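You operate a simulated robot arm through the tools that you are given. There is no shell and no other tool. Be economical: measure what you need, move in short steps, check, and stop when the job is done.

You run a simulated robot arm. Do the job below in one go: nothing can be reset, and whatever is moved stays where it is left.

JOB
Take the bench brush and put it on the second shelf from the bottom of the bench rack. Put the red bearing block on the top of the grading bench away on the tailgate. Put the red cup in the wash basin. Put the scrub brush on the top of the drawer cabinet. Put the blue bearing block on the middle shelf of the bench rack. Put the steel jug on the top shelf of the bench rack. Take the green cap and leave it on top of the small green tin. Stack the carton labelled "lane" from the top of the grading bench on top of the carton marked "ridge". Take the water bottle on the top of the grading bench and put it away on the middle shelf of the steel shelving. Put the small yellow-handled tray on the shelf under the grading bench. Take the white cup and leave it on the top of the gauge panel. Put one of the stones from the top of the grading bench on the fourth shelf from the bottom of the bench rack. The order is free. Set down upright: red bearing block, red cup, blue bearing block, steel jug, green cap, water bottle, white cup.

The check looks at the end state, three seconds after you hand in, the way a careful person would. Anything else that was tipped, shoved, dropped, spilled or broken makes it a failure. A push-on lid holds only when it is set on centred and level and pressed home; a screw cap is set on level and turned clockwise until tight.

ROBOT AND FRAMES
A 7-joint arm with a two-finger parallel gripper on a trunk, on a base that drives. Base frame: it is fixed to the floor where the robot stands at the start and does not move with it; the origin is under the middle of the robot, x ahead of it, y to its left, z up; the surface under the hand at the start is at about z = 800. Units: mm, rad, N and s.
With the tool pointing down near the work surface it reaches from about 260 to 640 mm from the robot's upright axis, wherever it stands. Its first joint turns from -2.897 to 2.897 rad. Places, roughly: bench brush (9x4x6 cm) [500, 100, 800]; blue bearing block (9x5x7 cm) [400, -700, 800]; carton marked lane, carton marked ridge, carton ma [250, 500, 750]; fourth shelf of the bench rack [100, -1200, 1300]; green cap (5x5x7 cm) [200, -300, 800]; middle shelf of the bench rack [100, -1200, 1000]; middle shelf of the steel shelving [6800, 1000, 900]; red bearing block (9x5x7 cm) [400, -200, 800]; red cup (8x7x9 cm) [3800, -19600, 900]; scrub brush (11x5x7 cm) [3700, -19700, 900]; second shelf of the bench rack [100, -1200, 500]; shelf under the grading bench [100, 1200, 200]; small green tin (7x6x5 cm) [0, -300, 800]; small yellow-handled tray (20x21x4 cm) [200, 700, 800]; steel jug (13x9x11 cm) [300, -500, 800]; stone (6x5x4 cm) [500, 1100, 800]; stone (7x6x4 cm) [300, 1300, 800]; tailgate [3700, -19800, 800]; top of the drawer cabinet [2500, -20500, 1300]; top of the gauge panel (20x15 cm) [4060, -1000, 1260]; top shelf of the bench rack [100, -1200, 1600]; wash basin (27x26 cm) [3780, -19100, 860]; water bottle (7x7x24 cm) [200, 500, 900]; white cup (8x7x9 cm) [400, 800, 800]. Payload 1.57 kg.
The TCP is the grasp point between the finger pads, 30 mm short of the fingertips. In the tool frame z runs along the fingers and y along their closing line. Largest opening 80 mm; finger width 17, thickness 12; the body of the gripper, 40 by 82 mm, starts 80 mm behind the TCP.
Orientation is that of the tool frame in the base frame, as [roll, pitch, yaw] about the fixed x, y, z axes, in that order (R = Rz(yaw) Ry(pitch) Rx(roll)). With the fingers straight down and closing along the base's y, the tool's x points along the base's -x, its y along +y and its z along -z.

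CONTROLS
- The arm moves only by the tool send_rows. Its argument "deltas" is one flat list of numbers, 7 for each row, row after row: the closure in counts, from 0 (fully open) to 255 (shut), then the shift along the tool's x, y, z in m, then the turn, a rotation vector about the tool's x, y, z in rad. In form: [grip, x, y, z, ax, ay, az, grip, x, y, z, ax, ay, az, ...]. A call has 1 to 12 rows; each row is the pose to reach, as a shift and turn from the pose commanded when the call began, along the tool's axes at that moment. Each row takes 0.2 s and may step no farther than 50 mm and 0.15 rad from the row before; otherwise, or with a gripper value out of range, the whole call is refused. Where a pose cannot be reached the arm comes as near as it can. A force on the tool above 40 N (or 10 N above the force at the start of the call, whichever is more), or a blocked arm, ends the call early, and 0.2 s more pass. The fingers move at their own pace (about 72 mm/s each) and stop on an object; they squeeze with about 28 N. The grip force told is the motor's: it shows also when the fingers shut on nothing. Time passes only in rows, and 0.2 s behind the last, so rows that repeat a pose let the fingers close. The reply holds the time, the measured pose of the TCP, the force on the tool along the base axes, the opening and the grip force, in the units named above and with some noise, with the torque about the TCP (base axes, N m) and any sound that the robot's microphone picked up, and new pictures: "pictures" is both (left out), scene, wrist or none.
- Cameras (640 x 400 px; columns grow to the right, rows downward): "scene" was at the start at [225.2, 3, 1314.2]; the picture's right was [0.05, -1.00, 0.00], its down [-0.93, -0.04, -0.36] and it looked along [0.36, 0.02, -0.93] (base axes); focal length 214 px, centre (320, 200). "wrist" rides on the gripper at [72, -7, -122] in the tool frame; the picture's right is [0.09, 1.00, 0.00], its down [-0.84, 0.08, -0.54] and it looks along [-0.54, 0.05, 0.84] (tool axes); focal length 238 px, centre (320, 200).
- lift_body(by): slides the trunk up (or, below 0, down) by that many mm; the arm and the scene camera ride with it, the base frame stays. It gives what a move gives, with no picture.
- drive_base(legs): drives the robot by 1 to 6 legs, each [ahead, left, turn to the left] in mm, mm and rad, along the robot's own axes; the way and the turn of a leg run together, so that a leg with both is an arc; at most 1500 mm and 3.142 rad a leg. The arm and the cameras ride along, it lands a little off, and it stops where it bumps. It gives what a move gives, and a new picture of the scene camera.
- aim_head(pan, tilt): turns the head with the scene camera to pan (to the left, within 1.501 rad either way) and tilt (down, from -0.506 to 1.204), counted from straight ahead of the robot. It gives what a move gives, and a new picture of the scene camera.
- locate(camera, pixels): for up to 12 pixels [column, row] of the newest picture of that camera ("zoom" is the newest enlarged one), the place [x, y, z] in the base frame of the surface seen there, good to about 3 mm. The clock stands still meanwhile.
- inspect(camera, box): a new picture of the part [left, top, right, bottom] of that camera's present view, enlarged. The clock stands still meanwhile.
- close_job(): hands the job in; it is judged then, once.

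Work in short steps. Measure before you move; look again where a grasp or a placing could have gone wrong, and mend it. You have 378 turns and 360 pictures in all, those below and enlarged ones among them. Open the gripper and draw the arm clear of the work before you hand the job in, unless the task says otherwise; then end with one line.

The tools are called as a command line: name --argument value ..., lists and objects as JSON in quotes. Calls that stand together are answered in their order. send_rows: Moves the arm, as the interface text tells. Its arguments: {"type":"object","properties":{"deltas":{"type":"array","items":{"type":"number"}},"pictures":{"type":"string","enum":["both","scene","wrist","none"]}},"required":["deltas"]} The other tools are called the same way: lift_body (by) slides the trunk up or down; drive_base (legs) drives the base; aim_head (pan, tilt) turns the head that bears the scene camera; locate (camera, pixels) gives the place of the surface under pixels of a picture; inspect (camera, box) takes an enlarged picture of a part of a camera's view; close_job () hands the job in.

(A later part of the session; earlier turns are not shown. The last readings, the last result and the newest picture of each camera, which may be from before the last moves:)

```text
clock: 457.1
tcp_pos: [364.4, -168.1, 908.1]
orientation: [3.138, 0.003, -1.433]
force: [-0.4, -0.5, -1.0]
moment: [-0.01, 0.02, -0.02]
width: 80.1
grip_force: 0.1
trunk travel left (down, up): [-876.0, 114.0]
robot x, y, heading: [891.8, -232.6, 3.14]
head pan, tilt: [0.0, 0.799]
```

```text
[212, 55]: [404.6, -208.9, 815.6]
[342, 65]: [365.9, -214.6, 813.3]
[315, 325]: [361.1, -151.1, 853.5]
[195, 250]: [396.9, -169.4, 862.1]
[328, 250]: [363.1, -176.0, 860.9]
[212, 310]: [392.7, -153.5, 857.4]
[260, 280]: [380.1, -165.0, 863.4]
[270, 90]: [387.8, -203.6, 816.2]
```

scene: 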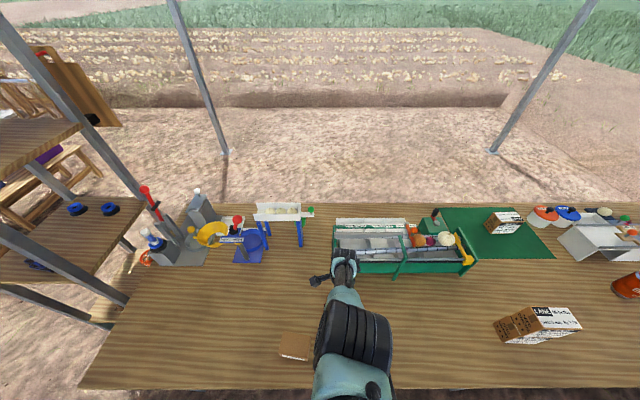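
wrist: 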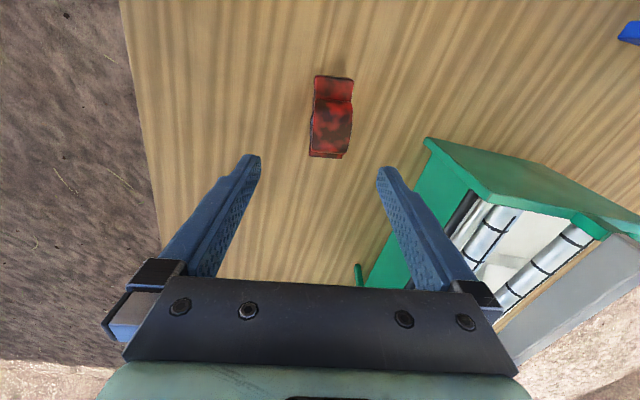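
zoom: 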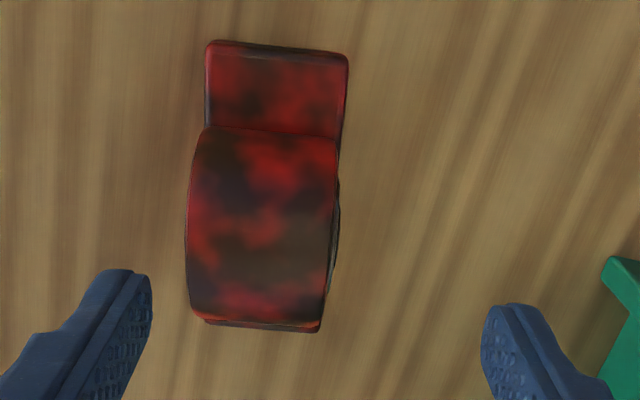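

Shift, descend to 837 and grip; lift.

send_rows --deltas '[0, 0.003, -0.0147, 0, 0, 0, 0, 0, 0.003, -0.0147, 0.04, 0, 0, 0, 0, 0.003, -0.0147, 0.071, 0, 0, 0, 255, 0.003, -0.0147, 0.071, 0, 0, 0, 255, 0.003, -0.0147, 0.071, 0, 0, 0, 255, 0.003, -0.0147, 0.071, 0, 0, 0, 255, 0.003, -0.0147, 0.03, 0, 0, 0, 255, 0.003, -0.0147, -0.02, 0, 0, 0, 255, 0.003, -0.0147, -0.07, 0, 0, 0]' --pictures "wrist"

```text
clock: 459.1
tcp_pos: [376.0, -168.1, 977.0]
orientation: [-3.138, 0.003, -1.432]
force: [0.0, -0.2, -4.5]
moment: [0.06, 0.04, -0.02]
width: 41.7
grip_force: 27.8
out of reach, approached as far as the arm can: row 1, 2, 3, 4, 5, 6, 7
trunk travel left (down, up): [-876.0, 114.0]
robot x, y, heading: [893.5, -234.0, 3.136]
head pan, tilt: [0.0, 0.799]
```

wrist: 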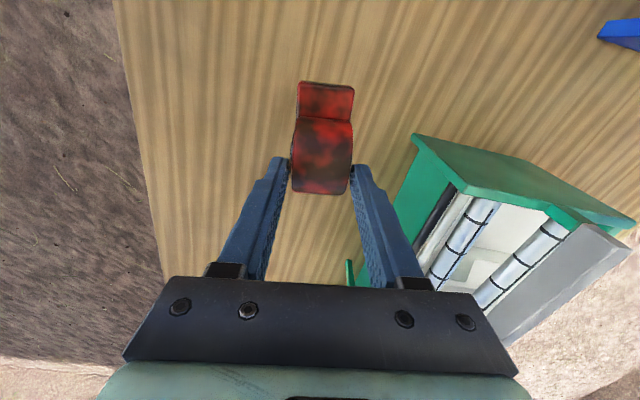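

Reach was short, so the block is held only by the tips. Lower the trunk and set it back to regrasp. First measure.

locate --camera "wrist" --pixels '[[325, 85], [325, 105], [325, 130], [323, 170], [323, 190], [296, 150], [350, 150]]'

lift_body --by -90

```text
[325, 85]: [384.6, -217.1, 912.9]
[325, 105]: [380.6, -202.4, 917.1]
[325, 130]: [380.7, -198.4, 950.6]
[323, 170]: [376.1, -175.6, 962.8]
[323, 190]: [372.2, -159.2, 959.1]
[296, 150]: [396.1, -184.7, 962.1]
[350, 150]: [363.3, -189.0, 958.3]
```

```text
clock: 460.3
tcp_pos: [375.1, -168.5, 886.8]
orientation: [3.141, 0.004, -1.434]
force: [0.2, 1.0, -3.9]
moment: [0.02, -0.02, 0.01]
width: 41.8
grip_force: 27.9
trunk travel left (down, up): [-786.0, 204.0]
robot x, y, heading: [894.7, -230.9, 3.14]
head pan, tilt: [0.0, 0.799]
```

Block bottom is 76 mm below TCP. Lower 10 mm to the bench and release.

send_rows --deltas '[255, 0, 0, 0.005, 0, 0, 0, 255, 0, 0, 0.009, 0, 0, 0, 255, 0, 0, 0.0105, 0, 0, 0]' --pictures "none"

```text
clock: 461.1
tcp_pos: [377.1, -169.7, 877.0]
orientation: [-3.141, 0.001, -1.434]
force: [-0.9, 0.1, -3.3]
moment: [0.03, 0.0, 0.01]
width: 41.8
grip_force: 27.9
trunk travel left (down, up): [-786.0, 204.0]
robot x, y, heading: [891.8, -229.5, 3.137]
head pan, tilt: [0.0, 0.799]
```

send_rows --deltas '[255, 0, 0, 0.0015, 0, 0, 0, 255, 0, 0, 0.003, 0, 0, 0, 130, 0, 0, 0.003, 0, 0, 0, 0, 0, 0, 0.003, 0, 0, 0, 0, 0, 0, 0.003, 0, 0, 0, 0, 0.004, 0, 0.003, 0, 0, 0, 0, 0.004, 0, 0.04, 0, 0, 0, 255, 0.004, 0, 0.04, 0, 0, 0, 255, 0.004, 0, 0.04, 0, 0, 0, 255, 0.004, 0, 0.04, 0, 0, 0]' --pictures "wrist"

```text
clock: 463.3
tcp_pos: [377.1, -174.0, 836.1]
orientation: [3.139, 0.003, -1.433]
force: [-1.4, -0.6, -0.1]
moment: [0.01, -0.05, 0.01]
width: 41.9
grip_force: 28.3
trunk travel left (down, up): [-786.0, 204.0]
robot x, y, heading: [894.5, -230.7, 3.139]
head pan, tilt: [0.0, 0.799]
```

wrist: 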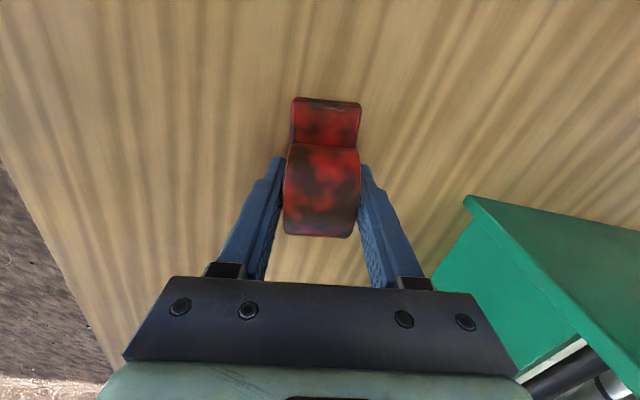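

Good full grip now. Lift, back away, and face −y to look at the way south.

send_rows --deltas '[255, 0, 0, -0.04, 0, 0, 0, 255, 0, 0, -0.09, 0, 0, 0, 255, 0, 0, -0.14, 0, 0, 0, 255, 0, 0, -0.19, 0, 0, 0]' --pictures "none"

lift_body --by 150

drive_base --legs '[[-1100, 0, 0], [0, 0, 1.571]]'

aim_head --pan 0.0 --tilt 0.25

```text
clock: 464.3
tcp_pos: [376.4, -174.1, 1027.6]
orientation: [-3.141, 0.003, -1.434]
force: [-0.1, 1.4, -4.2]
moment: [-0.02, 0.02, -0.02]
width: 42.0
grip_force: 27.8
trunk travel left (down, up): [-786.0, 204.0]
robot x, y, heading: [891.4, -234.4, 3.137]
head pan, tilt: [0.0, 0.799]
```

```text
clock: 466.1
tcp_pos: [376.1, -173.8, 1176.9]
orientation: [-3.142, 0.003, -1.432]
force: [0.2, 0.7, -3.9]
moment: [0.0, 0.0, -0.01]
width: 41.8
grip_force: 28.4
trunk travel left (down, up): [-936.0, 54.0]
robot x, y, heading: [895.8, -232.6, 3.137]
head pan, tilt: [0.0, 0.799]
```

```text
clock: 475.4
tcp_pos: [1907.6, -749.6, 1178.3]
orientation: [3.141, 0.003, 0.102]
force: [1.2, -0.6, -4.0]
moment: [-0.02, -0.04, -0.02]
width: 41.9
grip_force: 28.0
trunk travel left (down, up): [-936.0, 54.0]
robot x, y, heading: [1983.0, -237.9, -1.613]
head pan, tilt: [0.0, 0.799]
```

scene: 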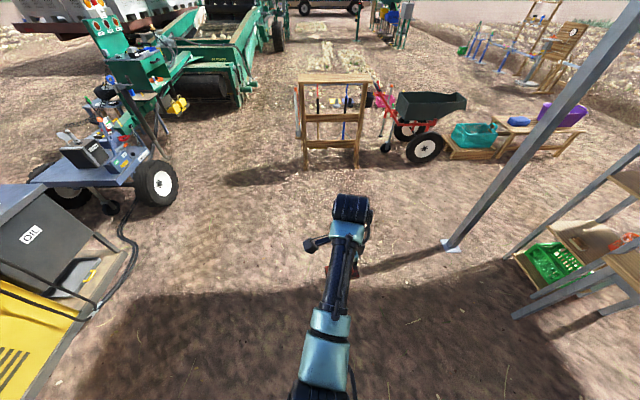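

```text
clock: 476.4
tcp_pos: [1906.9, -748.8, 1176.8]
orientation: [-3.14, 0.003, 0.102]
force: [0.8, -0.1, -4.3]
moment: [0.0, -0.02, -0.03]
width: 42.1
grip_force: 27.9
trunk travel left (down, up): [-936.0, 54.0]
robot x, y, heading: [1985.0, -235.6, -1.612]
head pan, tilt: [0.0, 0.25]
```

scene: 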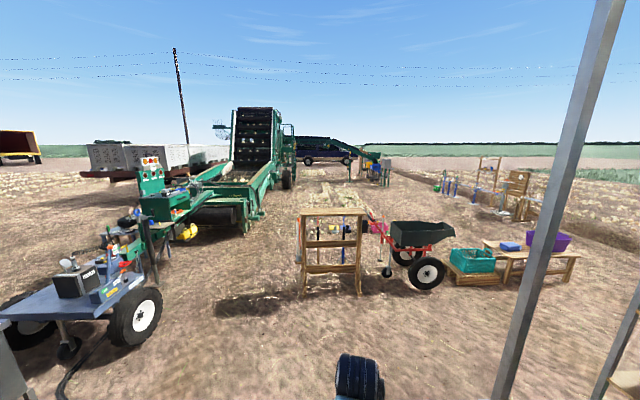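

Locate the obstacles along the way south.

locate --camera "scene" --pixels '[[303, 290], [360, 290], [260, 210], [240, 225], [285, 185], [290, 175], [330, 200], [345, 178], [320, 160], [375, 180], [270, 280], [385, 185]]'

inspect --camera "scene" --box '[200, 90, 440, 240]'

```text
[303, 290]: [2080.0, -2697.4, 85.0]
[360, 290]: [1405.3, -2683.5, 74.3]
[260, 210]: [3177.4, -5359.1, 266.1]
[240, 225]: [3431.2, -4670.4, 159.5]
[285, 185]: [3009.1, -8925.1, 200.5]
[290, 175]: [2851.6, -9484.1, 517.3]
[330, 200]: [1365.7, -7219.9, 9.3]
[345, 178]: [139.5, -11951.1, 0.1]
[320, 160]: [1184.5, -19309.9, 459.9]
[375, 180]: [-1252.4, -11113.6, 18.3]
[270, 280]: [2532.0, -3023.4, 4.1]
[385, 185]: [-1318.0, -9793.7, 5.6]
```

```text
2.67 times, centred on (320, 165) of scene
```

zoom: 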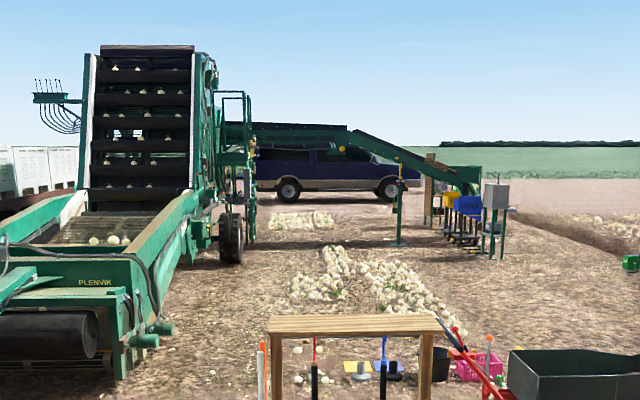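

The conveyor crosses overhead at y≈−10 m. Look left and right for a way around.

aim_head --pan 0.7 --tilt 0.2

aim_head --pan -0.5 --tilt 0.2

```text
clock: 477.4
tcp_pos: [1906.6, -750.8, 1176.9]
orientation: [-3.141, 0.003, 0.101]
force: [-1.2, 0.3, -3.7]
moment: [0.01, 0.0, 0.04]
width: 41.9
grip_force: 28.0
trunk travel left (down, up): [-936.0, 54.0]
robot x, y, heading: [1983.9, -238.1, -1.615]
head pan, tilt: [0.7, 0.201]
```

scene: 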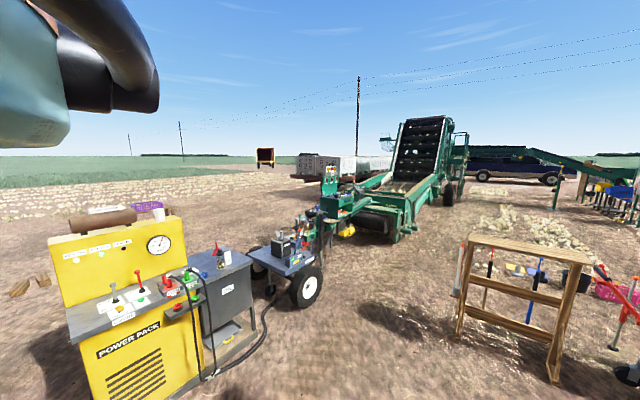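

```text
clock: 478.8
tcp_pos: [1906.2, -748.4, 1178.0]
orientation: [3.141, 0.004, 0.1]
force: [0.8, -0.2, -3.8]
moment: [-0.01, 0.02, 0.02]
width: 41.9
grip_force: 28.6
trunk travel left (down, up): [-936.0, 54.0]
robot x, y, heading: [1982.8, -234.4, -1.612]
head pan, tilt: [-0.499, 0.201]
```

scene: 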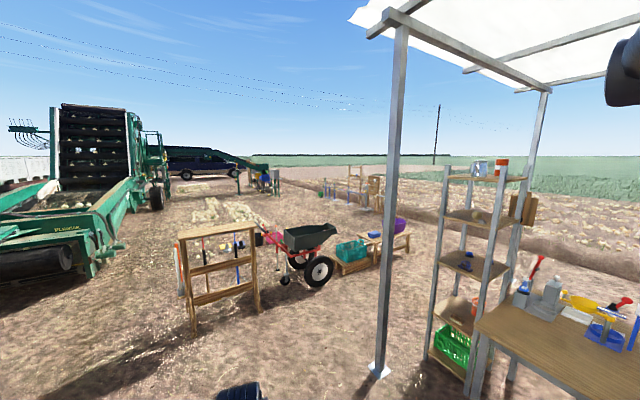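

Check gap positions on the right side route.

locate --camera "scene" --pixels '[[240, 195], [272, 195], [278, 194], [325, 195], [335, 200], [352, 205], [300, 195], [170, 178], [240, 165], [300, 180], [390, 250], [280, 285]]'

inspect --camera "scene" --box '[140, 130, 400, 290]'

```text
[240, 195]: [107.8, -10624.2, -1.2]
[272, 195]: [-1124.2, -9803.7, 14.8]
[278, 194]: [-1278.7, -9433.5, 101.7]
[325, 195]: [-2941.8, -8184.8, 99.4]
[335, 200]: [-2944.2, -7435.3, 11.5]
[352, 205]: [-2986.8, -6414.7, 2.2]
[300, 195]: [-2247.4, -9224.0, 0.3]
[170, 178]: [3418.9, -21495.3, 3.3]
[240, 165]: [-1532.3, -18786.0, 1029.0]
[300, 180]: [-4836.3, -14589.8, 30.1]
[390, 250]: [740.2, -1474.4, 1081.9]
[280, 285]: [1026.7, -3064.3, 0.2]
```

```text
2.46 times, centred on (270, 210) of scene
```

zoom: 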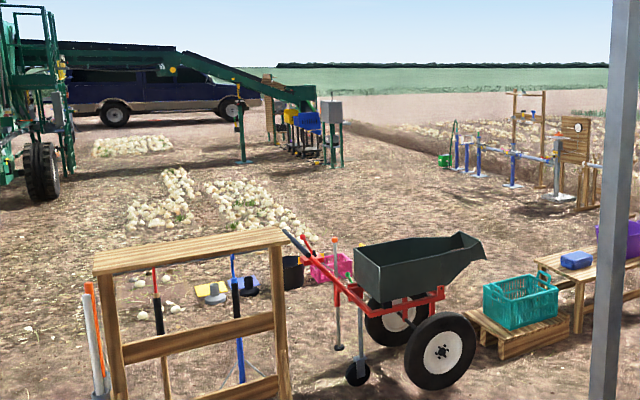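

Check the left-side (east) alternative: locate the trailer and machine extents.

aim_head --pan 0.6 --tilt 0.15

locate --camera "scene" --pixels '[[265, 170], [290, 178], [320, 178], [350, 172], [295, 172], [300, 185], [240, 160], [270, 195], [200, 190], [380, 195]]'

inspect --camera "scene" --box '[200, 120, 440, 270]'

```text
clock: 480.2
tcp_pos: [1906.5, -748.8, 1176.1]
orientation: [3.14, 0.003, 0.103]
force: [-0.4, 0.1, -4.7]
moment: [-0.03, -0.01, -0.02]
width: 42.0
grip_force: 28.0
trunk travel left (down, up): [-936.0, 54.0]
robot x, y, heading: [1984.6, -235.8, -1.612]
head pan, tilt: [0.6, 0.15]
```

scene: 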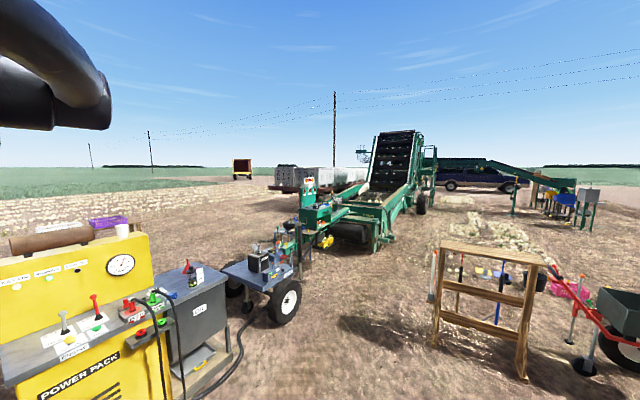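

```text
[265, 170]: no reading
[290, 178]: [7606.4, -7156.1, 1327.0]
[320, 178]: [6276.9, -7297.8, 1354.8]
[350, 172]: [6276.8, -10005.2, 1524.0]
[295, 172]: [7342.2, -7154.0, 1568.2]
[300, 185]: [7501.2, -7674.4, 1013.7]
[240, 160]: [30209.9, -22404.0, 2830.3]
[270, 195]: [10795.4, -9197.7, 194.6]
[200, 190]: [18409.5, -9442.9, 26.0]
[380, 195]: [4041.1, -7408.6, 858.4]
```

```text
2.67 times, centred on (320, 195) of scene
```

zoom: 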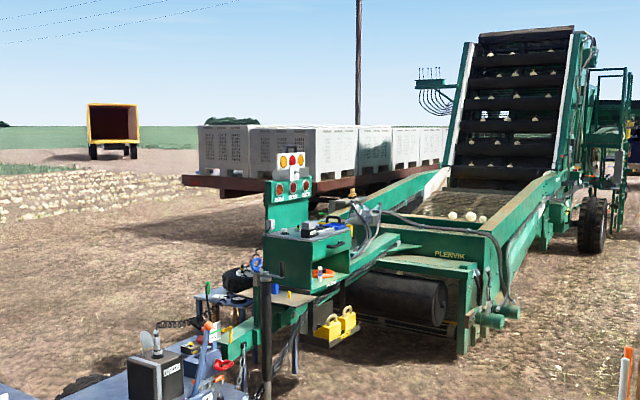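

I'll go east around the power pack, then south, and judge the gap from there.

drive_base --legs '[[-900, 0, 0.04], [0, 1500, 0], [0, 1500, 0], [0, 300, 0], [1500, 0, 0], [1300, 0, 0]]'

aim_head --pan 0.0 --tilt 0.15

```text
clock: 513.9
tcp_pos: [5266.1, -2599.5, 1177.9]
orientation: [3.141, 0.004, 0.136]
force: [-0.1, 0.6, -3.7]
moment: [0.01, 0.02, 0.01]
width: 41.8
grip_force: 27.8
trunk travel left (down, up): [-936.0, 54.0]
robot x, y, heading: [5327.0, -2081.2, -1.572]
head pan, tilt: [0.6, 0.15]
```

scene: 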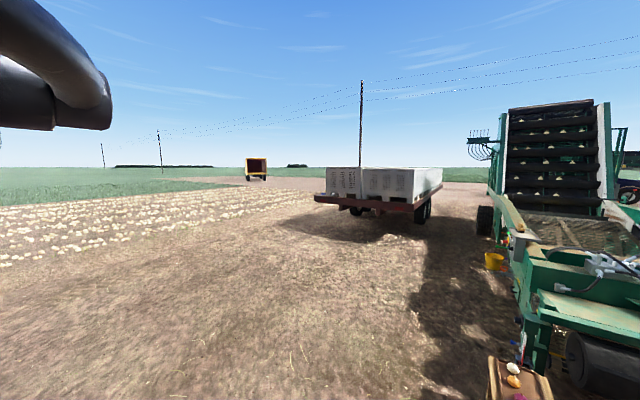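

```text
clock: 514.9
tcp_pos: [5265.8, -2599.7, 1178.2]
orientation: [-3.141, 0.004, 0.136]
force: [-0.1, 0.2, -4.5]
moment: [0.0, -0.02, -0.01]
width: 42.0
grip_force: 27.6
trunk travel left (down, up): [-936.0, 54.0]
robot x, y, heading: [5325.5, -2082.3, -1.571]
head pan, tilt: [0.0, 0.15]
```

scene: 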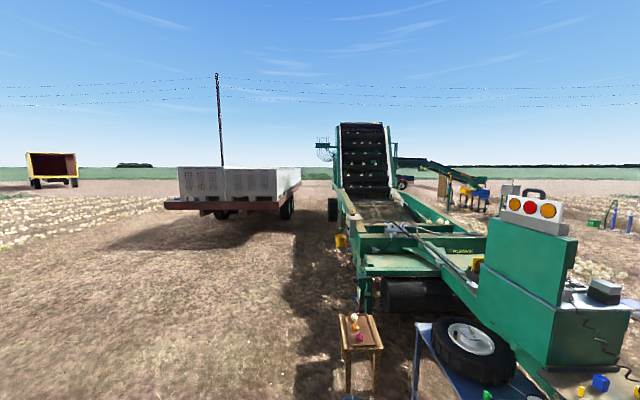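

Measure the gap between trailer and machine.

locate --camera "scene" --pixels '[[290, 212], [282, 205], [332, 215], [341, 246], [350, 330], [325, 155], [300, 185], [172, 205], [215, 215], [312, 200], [360, 300]]'

inspect --camera "scene" --box '[250, 110, 410, 260]'

```text
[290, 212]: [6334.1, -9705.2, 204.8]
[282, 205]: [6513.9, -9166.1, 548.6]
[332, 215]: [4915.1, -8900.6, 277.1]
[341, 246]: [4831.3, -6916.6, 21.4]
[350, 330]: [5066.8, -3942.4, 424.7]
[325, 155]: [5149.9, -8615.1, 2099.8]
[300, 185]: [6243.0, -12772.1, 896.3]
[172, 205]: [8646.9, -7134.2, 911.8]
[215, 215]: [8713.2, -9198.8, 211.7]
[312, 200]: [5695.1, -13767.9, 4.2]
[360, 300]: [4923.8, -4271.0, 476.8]
```

```text
2.67 times, centred on (330, 185) of scene
```

zoom: 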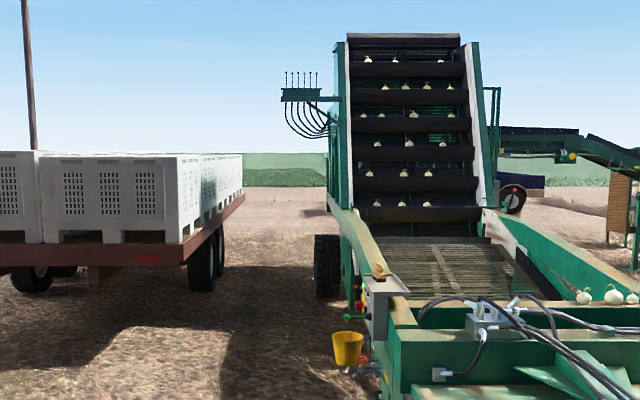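

Gap is x≈5200–6240. I go through at x≈5700, checking on the way.

drive_base --legs '[[0, 380, 0], [1500, 0, 0], [1500, 0, 0], [1200, 0, 0]]'

```text
clock: 537.2
tcp_pos: [5578.4, -6818.6, 1177.6]
orientation: [-3.141, 0.004, 0.116]
force: [0.4, 0.2, -5.0]
moment: [0.0, 0.01, 0.02]
width: 41.7
grip_force: 28.3
trunk travel left (down, up): [-936.0, 54.0]
robot x, y, heading: [5646.5, -6302.2, -1.599]
head pan, tilt: [0.0, 0.15]
```

scene: 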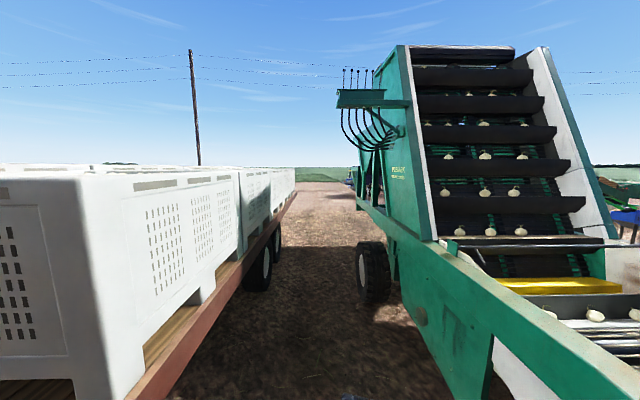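

Correct heading and continue through.

drive_base --legs '[[0, 60, 0.03], [1500, 0, 0], [1500, 0, 0], [0, 0, 0.01], [1500, 0, 0]]'

```text
clock: 559.9
tcp_pos: [5658.4, -11410.4, 1176.7]
orientation: [-3.141, 0.003, 0.16]
force: [-0.4, 0.4, -4.4]
moment: [-0.01, -0.01, -0.02]
width: 41.9
grip_force: 27.7
trunk travel left (down, up): [-936.0, 54.0]
robot x, y, heading: [5709.5, -10889.1, -1.555]
head pan, tilt: [0.0, 0.15]
```

scene: 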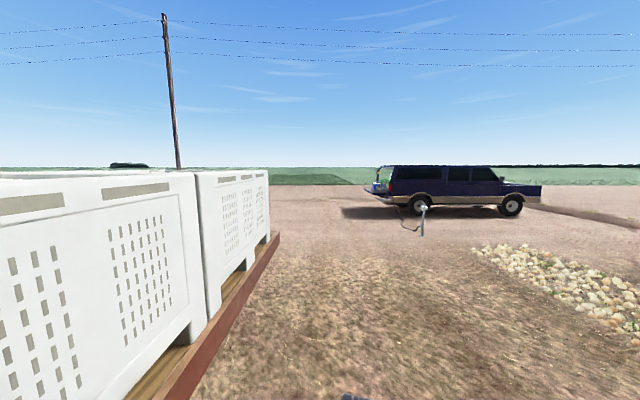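

Through. Continue south toward the vehicle.

drive_base --legs '[[1500, 0, -0.015], [1500, 0, 0], [1500, 0, 0], [1400, 0, 0]]'

aim_head --pan -0.5 --tilt 0.25

```text
clock: 587.6
tcp_pos: [5937.1, -17223.7, 1177.0]
orientation: [-3.141, 0.003, 0.237]
force: [0.6, 0.0, -4.7]
moment: [-0.03, 0.0, -0.01]
width: 42.0
grip_force: 27.9
trunk travel left (down, up): [-936.0, 54.0]
robot x, y, heading: [5945.4, -16704.4, -1.477]
head pan, tilt: [0.0, 0.15]
```

scene: 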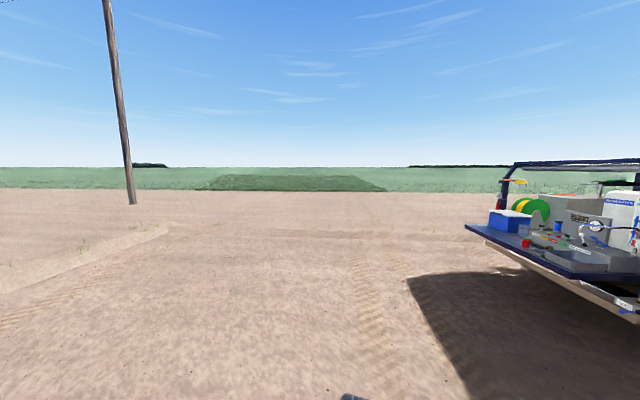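

```text
clock: 588.6
tcp_pos: [5937.2, -17224.9, 1177.3]
orientation: [-3.14, 0.004, 0.238]
force: [0.1, -0.3, -4.6]
moment: [-0.03, 0.02, 0.0]
width: 41.9
grip_force: 27.8
trunk travel left (down, up): [-936.0, 54.0]
robot x, y, heading: [5943.9, -16705.7, -1.475]
head pan, tilt: [-0.499, 0.25]
```

scene: 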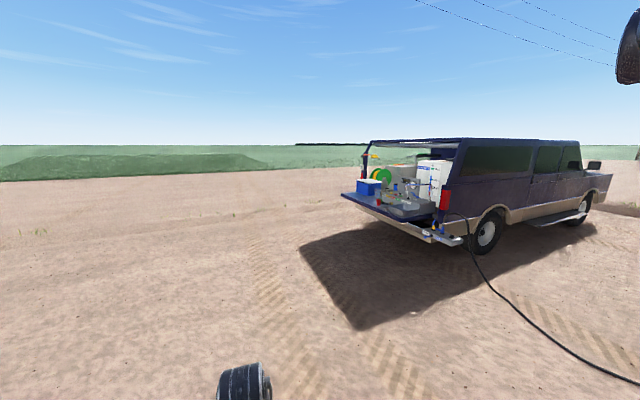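

Approach: go south, then face the tailgate from +x.

drive_base --legs '[[1450, -100, 0], [1450, -100, 0], [0, 0, -1.667], [1200, 0, 0]]'

aim_head --pan 0 --tilt 0.5

inspect --camera "scene" --box '[160, 100, 480, 300]'

```text
clock: 612.1
tcp_pos: [4327.5, -19518.7, 1178.2]
orientation: [3.142, 0.004, -1.407]
force: [0.6, 0.7, -4.5]
moment: [-0.01, -0.03, 0.03]
width: 42.1
grip_force: 28.0
trunk travel left (down, up): [-936.0, 54.0]
robot x, y, heading: [4845.7, -19562.7, -3.12]
head pan, tilt: [-0.499, 0.25]
```

scene: 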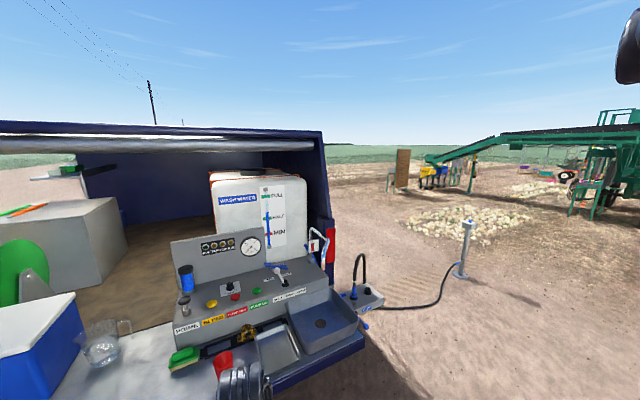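

```text
clock: 613.0
tcp_pos: [4328.6, -19517.0, 1176.4]
orientation: [3.142, 0.005, -1.407]
force: [-0.2, -0.1, -4.8]
moment: [-0.03, -0.01, -0.06]
width: 41.6
grip_force: 28.1
trunk travel left (down, up): [-936.0, 54.0]
robot x, y, heading: [4845.5, -19569.5, -3.121]
head pan, tilt: [0.0, 0.499]
```

scene: 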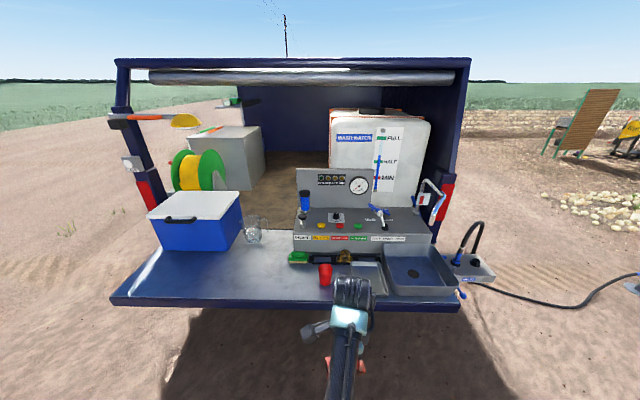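

```text
2.00 times, centred on (320, 200) of scene
```

zoom: 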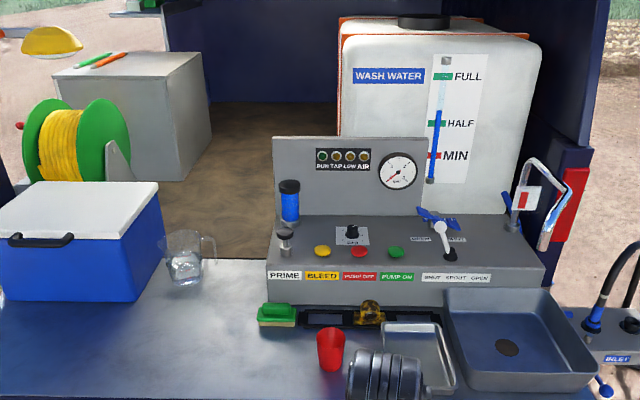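

Locate cabinet, roof edge, tailgate surface, cup, scrub brush, basin.

locate --camera "zoom" --pixels '[[130, 62], [180, 56], [60, 78], [170, 78], [190, 70], [140, 120], [330, 340], [277, 310], [515, 345], [200, 340], [200, 385], [30, 300]]'

locate --camera "scene" --pixels '[[300, 62], [300, 78], [130, 62], [460, 62], [330, 300], [125, 300], [460, 300], [195, 70], [240, 100], [455, 150]]'

```text
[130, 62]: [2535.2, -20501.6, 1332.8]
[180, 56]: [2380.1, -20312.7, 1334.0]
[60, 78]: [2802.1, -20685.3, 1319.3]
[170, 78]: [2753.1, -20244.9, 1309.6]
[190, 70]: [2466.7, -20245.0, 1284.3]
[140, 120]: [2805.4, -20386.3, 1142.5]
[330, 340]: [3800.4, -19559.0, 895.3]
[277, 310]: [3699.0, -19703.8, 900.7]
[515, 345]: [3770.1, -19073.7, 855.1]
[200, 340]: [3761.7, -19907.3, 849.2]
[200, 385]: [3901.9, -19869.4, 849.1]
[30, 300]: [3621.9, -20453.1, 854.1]
```

```text
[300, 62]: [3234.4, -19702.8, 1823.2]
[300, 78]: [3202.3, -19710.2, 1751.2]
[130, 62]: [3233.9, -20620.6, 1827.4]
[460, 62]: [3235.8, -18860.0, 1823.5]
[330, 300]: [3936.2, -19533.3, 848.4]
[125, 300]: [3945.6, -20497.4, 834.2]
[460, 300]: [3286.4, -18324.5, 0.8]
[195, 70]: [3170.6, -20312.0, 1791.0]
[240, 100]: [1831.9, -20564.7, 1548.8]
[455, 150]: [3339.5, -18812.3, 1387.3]
```

Tailgate top z≈849, cabinet top ≈1333 inside (x 2300–2805, y −20245…−20690), roof edge x≈3235. First place the red block at a free tailgate spot ≈(3880,−19870).

drive_base --legs '[[0, 350, -0.02], [450, 0, 0]]'

lift_body --by -200

aim_head --pan 0 --tilt 0.8

```text
clock: 617.5
tcp_pos: [3897.7, -19856.2, 1178.1]
orientation: [-3.142, 0.003, -1.433]
force: [0.0, -0.9, -4.6]
moment: [-0.02, 0.02, -0.01]
width: 42.0
grip_force: 28.1
trunk travel left (down, up): [-936.0, 54.0]
robot x, y, heading: [4417.6, -19914.2, 3.139]
head pan, tilt: [0.0, 0.499]
```

scene: 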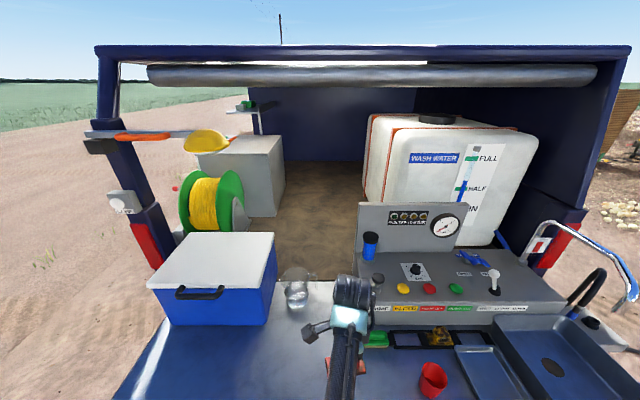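

```text
clock: 619.7
tcp_pos: [3897.7, -19855.6, 977.5]
orientation: [-3.139, 0.004, -1.432]
force: [0.2, 1.0, -4.6]
moment: [0.0, -0.01, 0.0]
width: 42.0
grip_force: 27.9
trunk travel left (down, up): [-736.0, 254.0]
robot x, y, heading: [4412.8, -19917.9, 3.141]
head pan, tilt: [0.0, 0.499]
```

```text
clock: 620.5
tcp_pos: [3897.7, -19855.3, 977.4]
orientation: [3.141, 0.005, -1.43]
force: [0.1, -0.1, -3.3]
moment: [-0.03, 0.02, 0.0]
width: 42.1
grip_force: 28.2
trunk travel left (down, up): [-736.0, 254.0]
robot x, y, heading: [4417.1, -19916.3, 3.141]
head pan, tilt: [0.0, 0.799]
```

scene: 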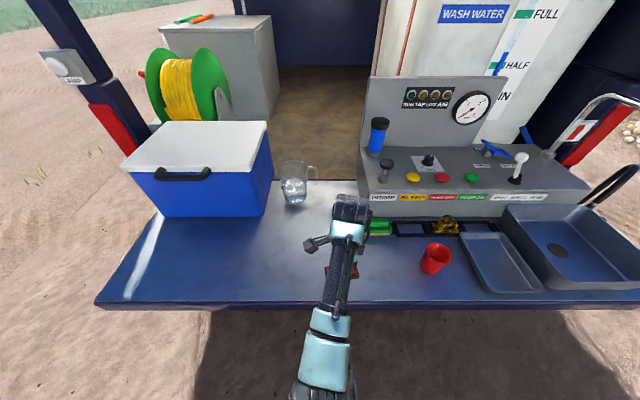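

Shift −60 in x and lower toward the tailgate.

send_rows --deltas '[255, -0.0042, 0.0297, 0, 0, 0, 0, 255, -0.0084, 0.0594, 0, 0, 0, 0, 255, -0.0084, 0.0594, 0.045, 0, 0, 0, 255, -0.0084, 0.0594, 0.085, 0, 0, 0]' --pictures "wrist"

```text
clock: 621.5
tcp_pos: [3835.5, -19853.6, 892.1]
orientation: [-3.141, 0.004, -1.431]
force: [0.0, -0.7, -3.9]
moment: [0.01, -0.01, 0.0]
width: 42.1
grip_force: 28.2
trunk travel left (down, up): [-736.0, 254.0]
robot x, y, heading: [4412.5, -19912.7, 3.142]
head pan, tilt: [0.0, 0.799]
```

wrist: 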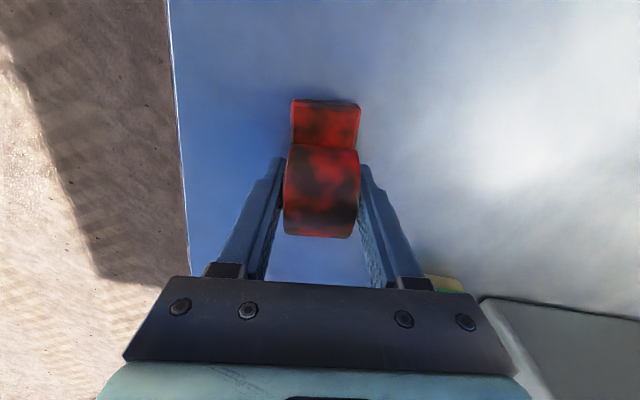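

Lower to contact.

send_rows --deltas '[255, 0, 0, 0.003, 0, 0, 0, 255, 0, 0, 0.006, 0, 0, 0, 255, 0, 0, 0.008, 0, 0, 0]' --pictures "none"

```text
clock: 622.3
tcp_pos: [3838.3, -19856.4, 885.6]
orientation: [3.137, 0.005, -1.433]
force: [0.5, -0.3, 6.8]
moment: [-0.27, -0.3, 0.06]
width: 42.0
grip_force: 27.7
trunk travel left (down, up): [-736.0, 254.0]
robot x, y, heading: [4416.6, -19913.6, 3.141]
head pan, tilt: [0.0, 0.799]
```

Contact. Release, rise.

send_rows --deltas '[130, 0, 0, -0.001, 0, 0, 0, 40, 0, 0, -0.001, 0, 0, 0, 40, 0, 0, -0.001, 0, 0, 0, 40, 0, 0, -0.04, 0, 0, 0, 40, 0, 0, -0.08, 0, 0, 0, 0, 0, 0, -0.12, 0, 0, 0, 0, 0, 0, -0.16, 0, 0, 0]' --pictures "both"

```text
clock: 623.9
tcp_pos: [3842.0, -19856.2, 1047.2]
orientation: [-3.141, 0.003, -1.43]
force: [-0.6, 0.7, -0.2]
moment: [-0.01, 0.0, -0.01]
width: 79.9
grip_force: 0.1
trunk travel left (down, up): [-736.0, 254.0]
robot x, y, heading: [4414.9, -19915.7, 3.141]
head pan, tilt: [0.0, 0.799]
```

scene: 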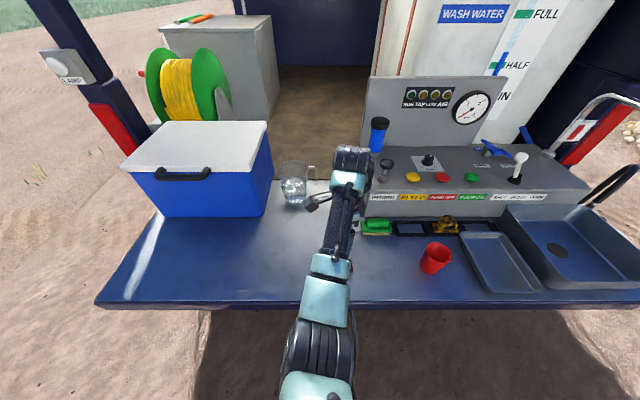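
wrist: 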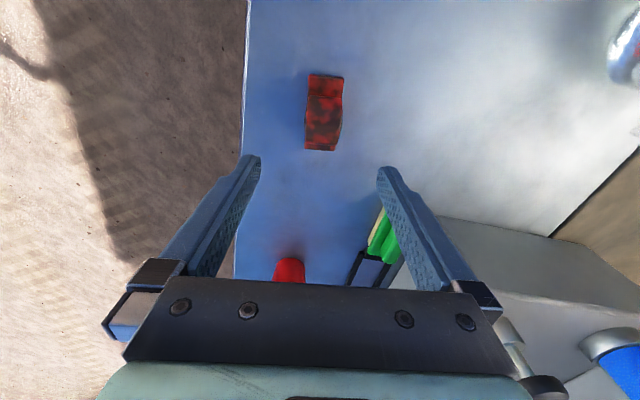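

Red block stands on the tailgate. Next the red cup: move right and reset the hand yaw.

send_rows --deltas '[0, 0, 0, -0.01, 0, 0, -0.143, 0, 0, 0, -0.02, 0, 0, -0.286, 0, 0, 0, -0.03, 0, 0, -0.429, 0, 0, 0, -0.04, 0, 0, -0.572, 0, 0, 0, -0.05, 0, 0, -0.715, 0, 0, 0, -0.05, 0, 0, -0.858, 0, 0, 0, -0.05, 0, 0, -1.0, 0, 0, 0, -0.05, 0, 0, -1.144, 0, 0, 0, -0.05, 0, 0, -1.287, 0, 0, 0, -0.05, 0, 0, -1.43]' --pictures "none"

drive_base --legs '[[0, -300, 0]]'

send_rows --deltas '[0, 0, 0, 0.04, 0, 0, 0]' --pictures "wrist"

```text
clock: 626.1
tcp_pos: [3837.3, -19856.1, 1094.2]
orientation: [-3.139, 0.002, 0.003]
force: [0.1, 0.1, -0.6]
moment: [0.0, -0.02, -0.01]
width: 79.7
grip_force: 0.1
trunk travel left (down, up): [-736.0, 254.0]
robot x, y, heading: [4415.4, -19914.7, 3.142]
head pan, tilt: [0.0, 0.799]
```

```text
clock: 628.1
tcp_pos: [3838.9, -19559.2, 1095.0]
orientation: [-3.139, -0.001, -0.006]
force: [0.0, 0.1, -0.4]
moment: [0.0, -0.01, 0.01]
width: 79.9
grip_force: 0.1
trunk travel left (down, up): [-736.0, 254.0]
robot x, y, heading: [4417.4, -19618.3, 3.137]
head pan, tilt: [0.0, 0.799]
```

scene: 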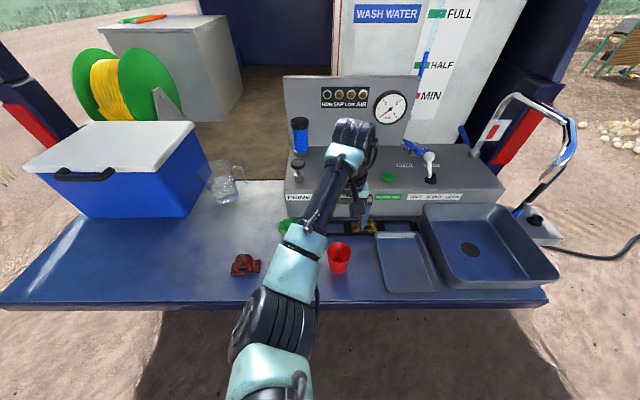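

```text
clock: 628.5
tcp_pos: [3838.7, -19557.1, 1053.3]
orientation: [-3.136, 0.0, -0.006]
force: [-1.1, -0.4, 1.1]
moment: [-0.03, -0.02, 0.03]
width: 79.9
grip_force: 0.1
trunk travel left (down, up): [-736.0, 254.0]
robot x, y, heading: [4416.1, -19621.0, 3.136]
head pan, tilt: [0.0, 0.799]
```

wrist: 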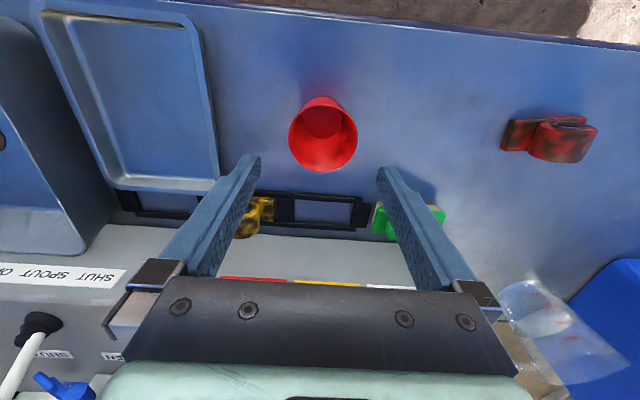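

Measure the red cup.

locate --camera "wrist" --pixels '[[292, 138], [355, 138], [323, 169], [323, 112], [323, 100], [300, 110], [345, 110], [240, 215], [385, 215]]'

inspect --camera "wrist" --box '[220, 80, 460, 250]'

```text
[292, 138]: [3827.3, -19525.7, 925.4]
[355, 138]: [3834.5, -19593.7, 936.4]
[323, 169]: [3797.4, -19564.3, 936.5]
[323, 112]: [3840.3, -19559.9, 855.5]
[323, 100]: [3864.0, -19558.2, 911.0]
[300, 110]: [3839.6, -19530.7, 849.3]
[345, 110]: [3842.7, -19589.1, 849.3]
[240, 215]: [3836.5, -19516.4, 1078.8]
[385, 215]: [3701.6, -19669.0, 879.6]
```

```text
2.35 times, centred on (340, 165) of wrist
```

zoom: 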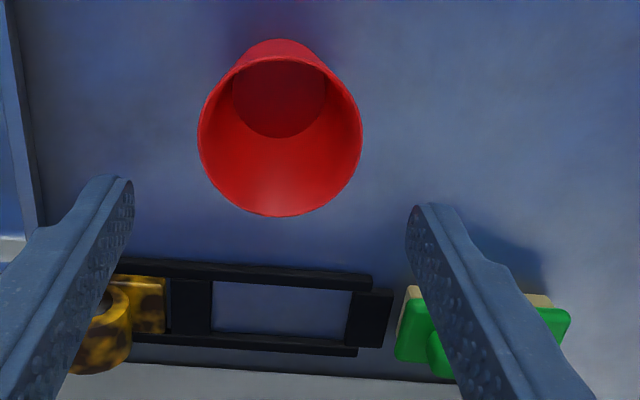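

Cup centre (3833,−19560), rim z 937. Descend to 914 and grip.

send_rows --deltas '[0, -0.0055, 0.003, 0.04, 0, 0, 0, 0, -0.0055, 0.003, 0.08, 0, 0, 0, 0, -0.0055, 0.003, 0.115, 0, 0, 0, 0, -0.0055, 0.003, 0.139, 0, 0, 0]' --pictures "wrist"

locate --camera "wrist" --pixels '[[318, 258], [318, 150], [318, 255]]'

```text
clock: 629.5
tcp_pos: [3830.4, -19561.0, 915.1]
orientation: [-3.139, 0.0, -0.006]
force: [-0.1, 1.5, 0.8]
moment: [-0.01, -0.01, -0.03]
width: 80.0
grip_force: 0.0
trunk travel left (down, up): [-736.0, 254.0]
robot x, y, heading: [4415.0, -19618.9, 3.142]
head pan, tilt: [0.0, 0.799]
```

wrist: 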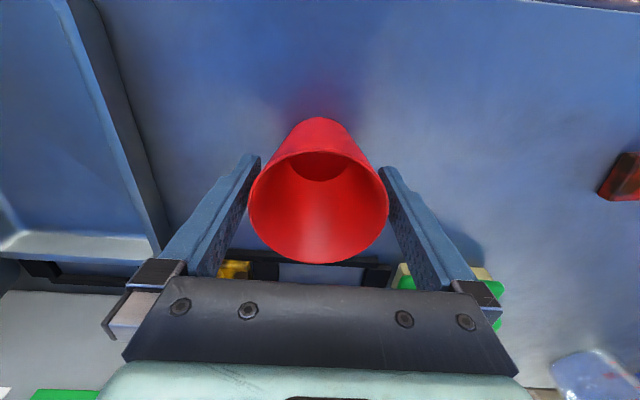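

```text
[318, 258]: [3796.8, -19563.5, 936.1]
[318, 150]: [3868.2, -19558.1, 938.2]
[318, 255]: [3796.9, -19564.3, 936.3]
```

Close and lift.

send_rows --deltas '[120, -0.002, 0, 0, 0, 0, 0, 255, -0.002, 0, 0, 0, 0, 0, 255, -0.002, 0, 0, 0, 0, 0, 255, -0.002, 0, -0.03, 0, 0, 0, 255, -0.002, 0, -0.07, 0, 0, 0, 255, -0.002, 0, -0.11, 0, 0, 0, 255, -0.002, 0, -0.15, 0, 0, 0]' --pictures "wrist"

```text
clock: 631.1
tcp_pos: [3829.5, -19563.8, 1065.6]
orientation: [-3.14, 0.001, -0.005]
force: [0.4, 1.1, -1.1]
moment: [0.01, 0.0, 0.0]
width: 70.5
grip_force: 28.2
trunk travel left (down, up): [-736.0, 254.0]
robot x, y, heading: [4414.8, -19617.1, 3.129]
head pan, tilt: [0.0, 0.799]
```

wrist: 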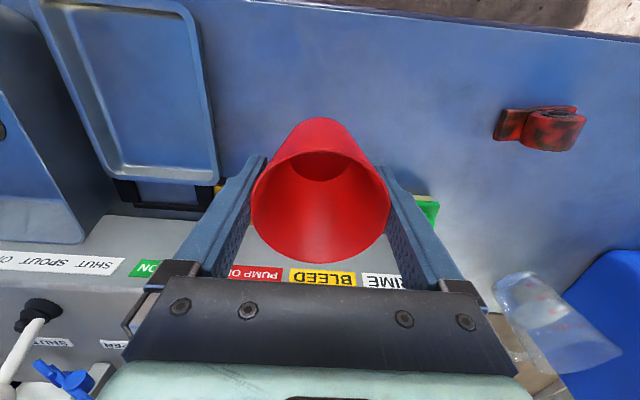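

Held. Locate the basin and the arched spout in the scene picture.

aim_head --pan -0.4 --tilt 0.8

locate --camera "scene" --pixels '[[365, 280], [320, 200], [420, 290], [300, 270], [350, 220], [430, 110], [450, 130], [390, 130], [400, 200], [360, 250]]'

```text
clock: 632.0
tcp_pos: [3829.5, -19562.9, 1065.6]
orientation: [-3.139, -0.001, -0.006]
force: [0.4, 0.1, 0.0]
moment: [-0.02, 0.0, -0.02]
width: 70.5
grip_force: 27.9
trunk travel left (down, up): [-736.0, 254.0]
robot x, y, heading: [4412.6, -19621.1, 3.135]
head pan, tilt: [-0.4, 0.799]
```

scene: 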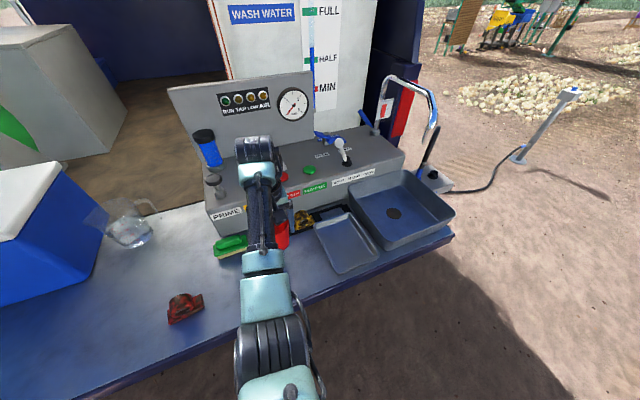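

```text
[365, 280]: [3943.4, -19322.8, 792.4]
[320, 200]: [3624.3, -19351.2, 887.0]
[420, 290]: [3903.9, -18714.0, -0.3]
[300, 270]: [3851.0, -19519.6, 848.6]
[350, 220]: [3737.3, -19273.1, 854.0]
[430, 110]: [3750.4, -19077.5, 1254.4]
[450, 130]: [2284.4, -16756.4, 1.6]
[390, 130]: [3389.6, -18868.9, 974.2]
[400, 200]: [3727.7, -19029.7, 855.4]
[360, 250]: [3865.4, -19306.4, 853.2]
```

Locate the spout tip and basin corners.

inspect --camera "scene" --box '[310, 60, 470, 270]'

locate --camera "scene" --pixels '[[352, 192], [404, 172], [452, 212], [386, 246], [432, 124], [436, 118], [386, 235], [440, 212], [400, 76], [420, 85]]'

```text
1.90 times, centred on (390, 165) of scene
```

zoom: 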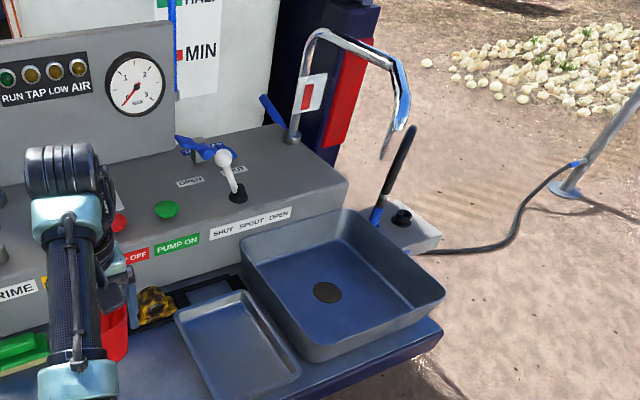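

```text
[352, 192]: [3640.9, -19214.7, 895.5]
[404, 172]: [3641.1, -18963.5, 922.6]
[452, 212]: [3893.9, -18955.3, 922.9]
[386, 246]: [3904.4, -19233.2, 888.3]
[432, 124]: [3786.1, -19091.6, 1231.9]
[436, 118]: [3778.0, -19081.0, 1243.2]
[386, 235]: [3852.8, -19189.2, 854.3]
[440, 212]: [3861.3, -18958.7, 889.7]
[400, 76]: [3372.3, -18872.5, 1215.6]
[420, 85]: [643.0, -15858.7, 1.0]
```

Zoom on the spout to find its lower end.

inspect --camera "scene" --box '[375, 60, 455, 160]'

locate --camera "zoom" --pixels '[[300, 200], [370, 80], [430, 130], [440, 170], [425, 230], [405, 280], [400, 270], [210, 180], [395, 290]]'

```text
4.00 times, centred on (415, 110) of scene
```

zoom: 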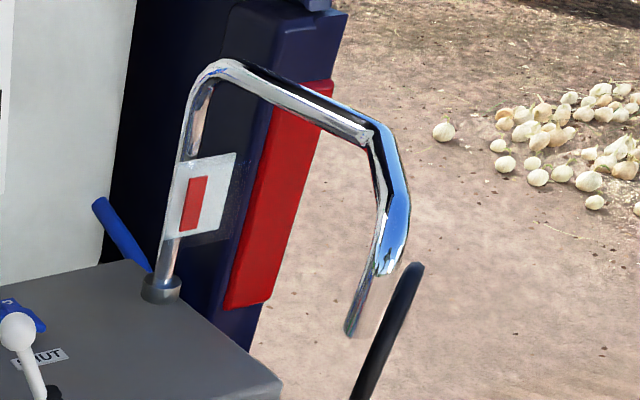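

```text
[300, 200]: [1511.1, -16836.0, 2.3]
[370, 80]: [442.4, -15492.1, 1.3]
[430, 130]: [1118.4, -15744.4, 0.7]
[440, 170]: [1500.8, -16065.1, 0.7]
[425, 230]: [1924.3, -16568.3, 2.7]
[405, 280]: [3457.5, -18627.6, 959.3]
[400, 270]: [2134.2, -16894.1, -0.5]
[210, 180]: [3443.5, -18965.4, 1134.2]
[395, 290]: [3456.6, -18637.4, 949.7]
```

locate --camera "zoom" --pixels '[[395, 200], [398, 230], [392, 255], [385, 268], [362, 310], [355, 328], [300, 98], [365, 130], [190, 130], [160, 285]]'

```text
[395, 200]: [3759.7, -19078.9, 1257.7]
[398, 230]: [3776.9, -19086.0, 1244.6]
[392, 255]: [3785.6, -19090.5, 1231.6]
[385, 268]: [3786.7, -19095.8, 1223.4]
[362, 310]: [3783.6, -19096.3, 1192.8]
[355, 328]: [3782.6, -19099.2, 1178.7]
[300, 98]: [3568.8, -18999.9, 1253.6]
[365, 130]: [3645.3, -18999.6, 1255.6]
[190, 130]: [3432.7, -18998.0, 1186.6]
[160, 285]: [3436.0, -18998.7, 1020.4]
```

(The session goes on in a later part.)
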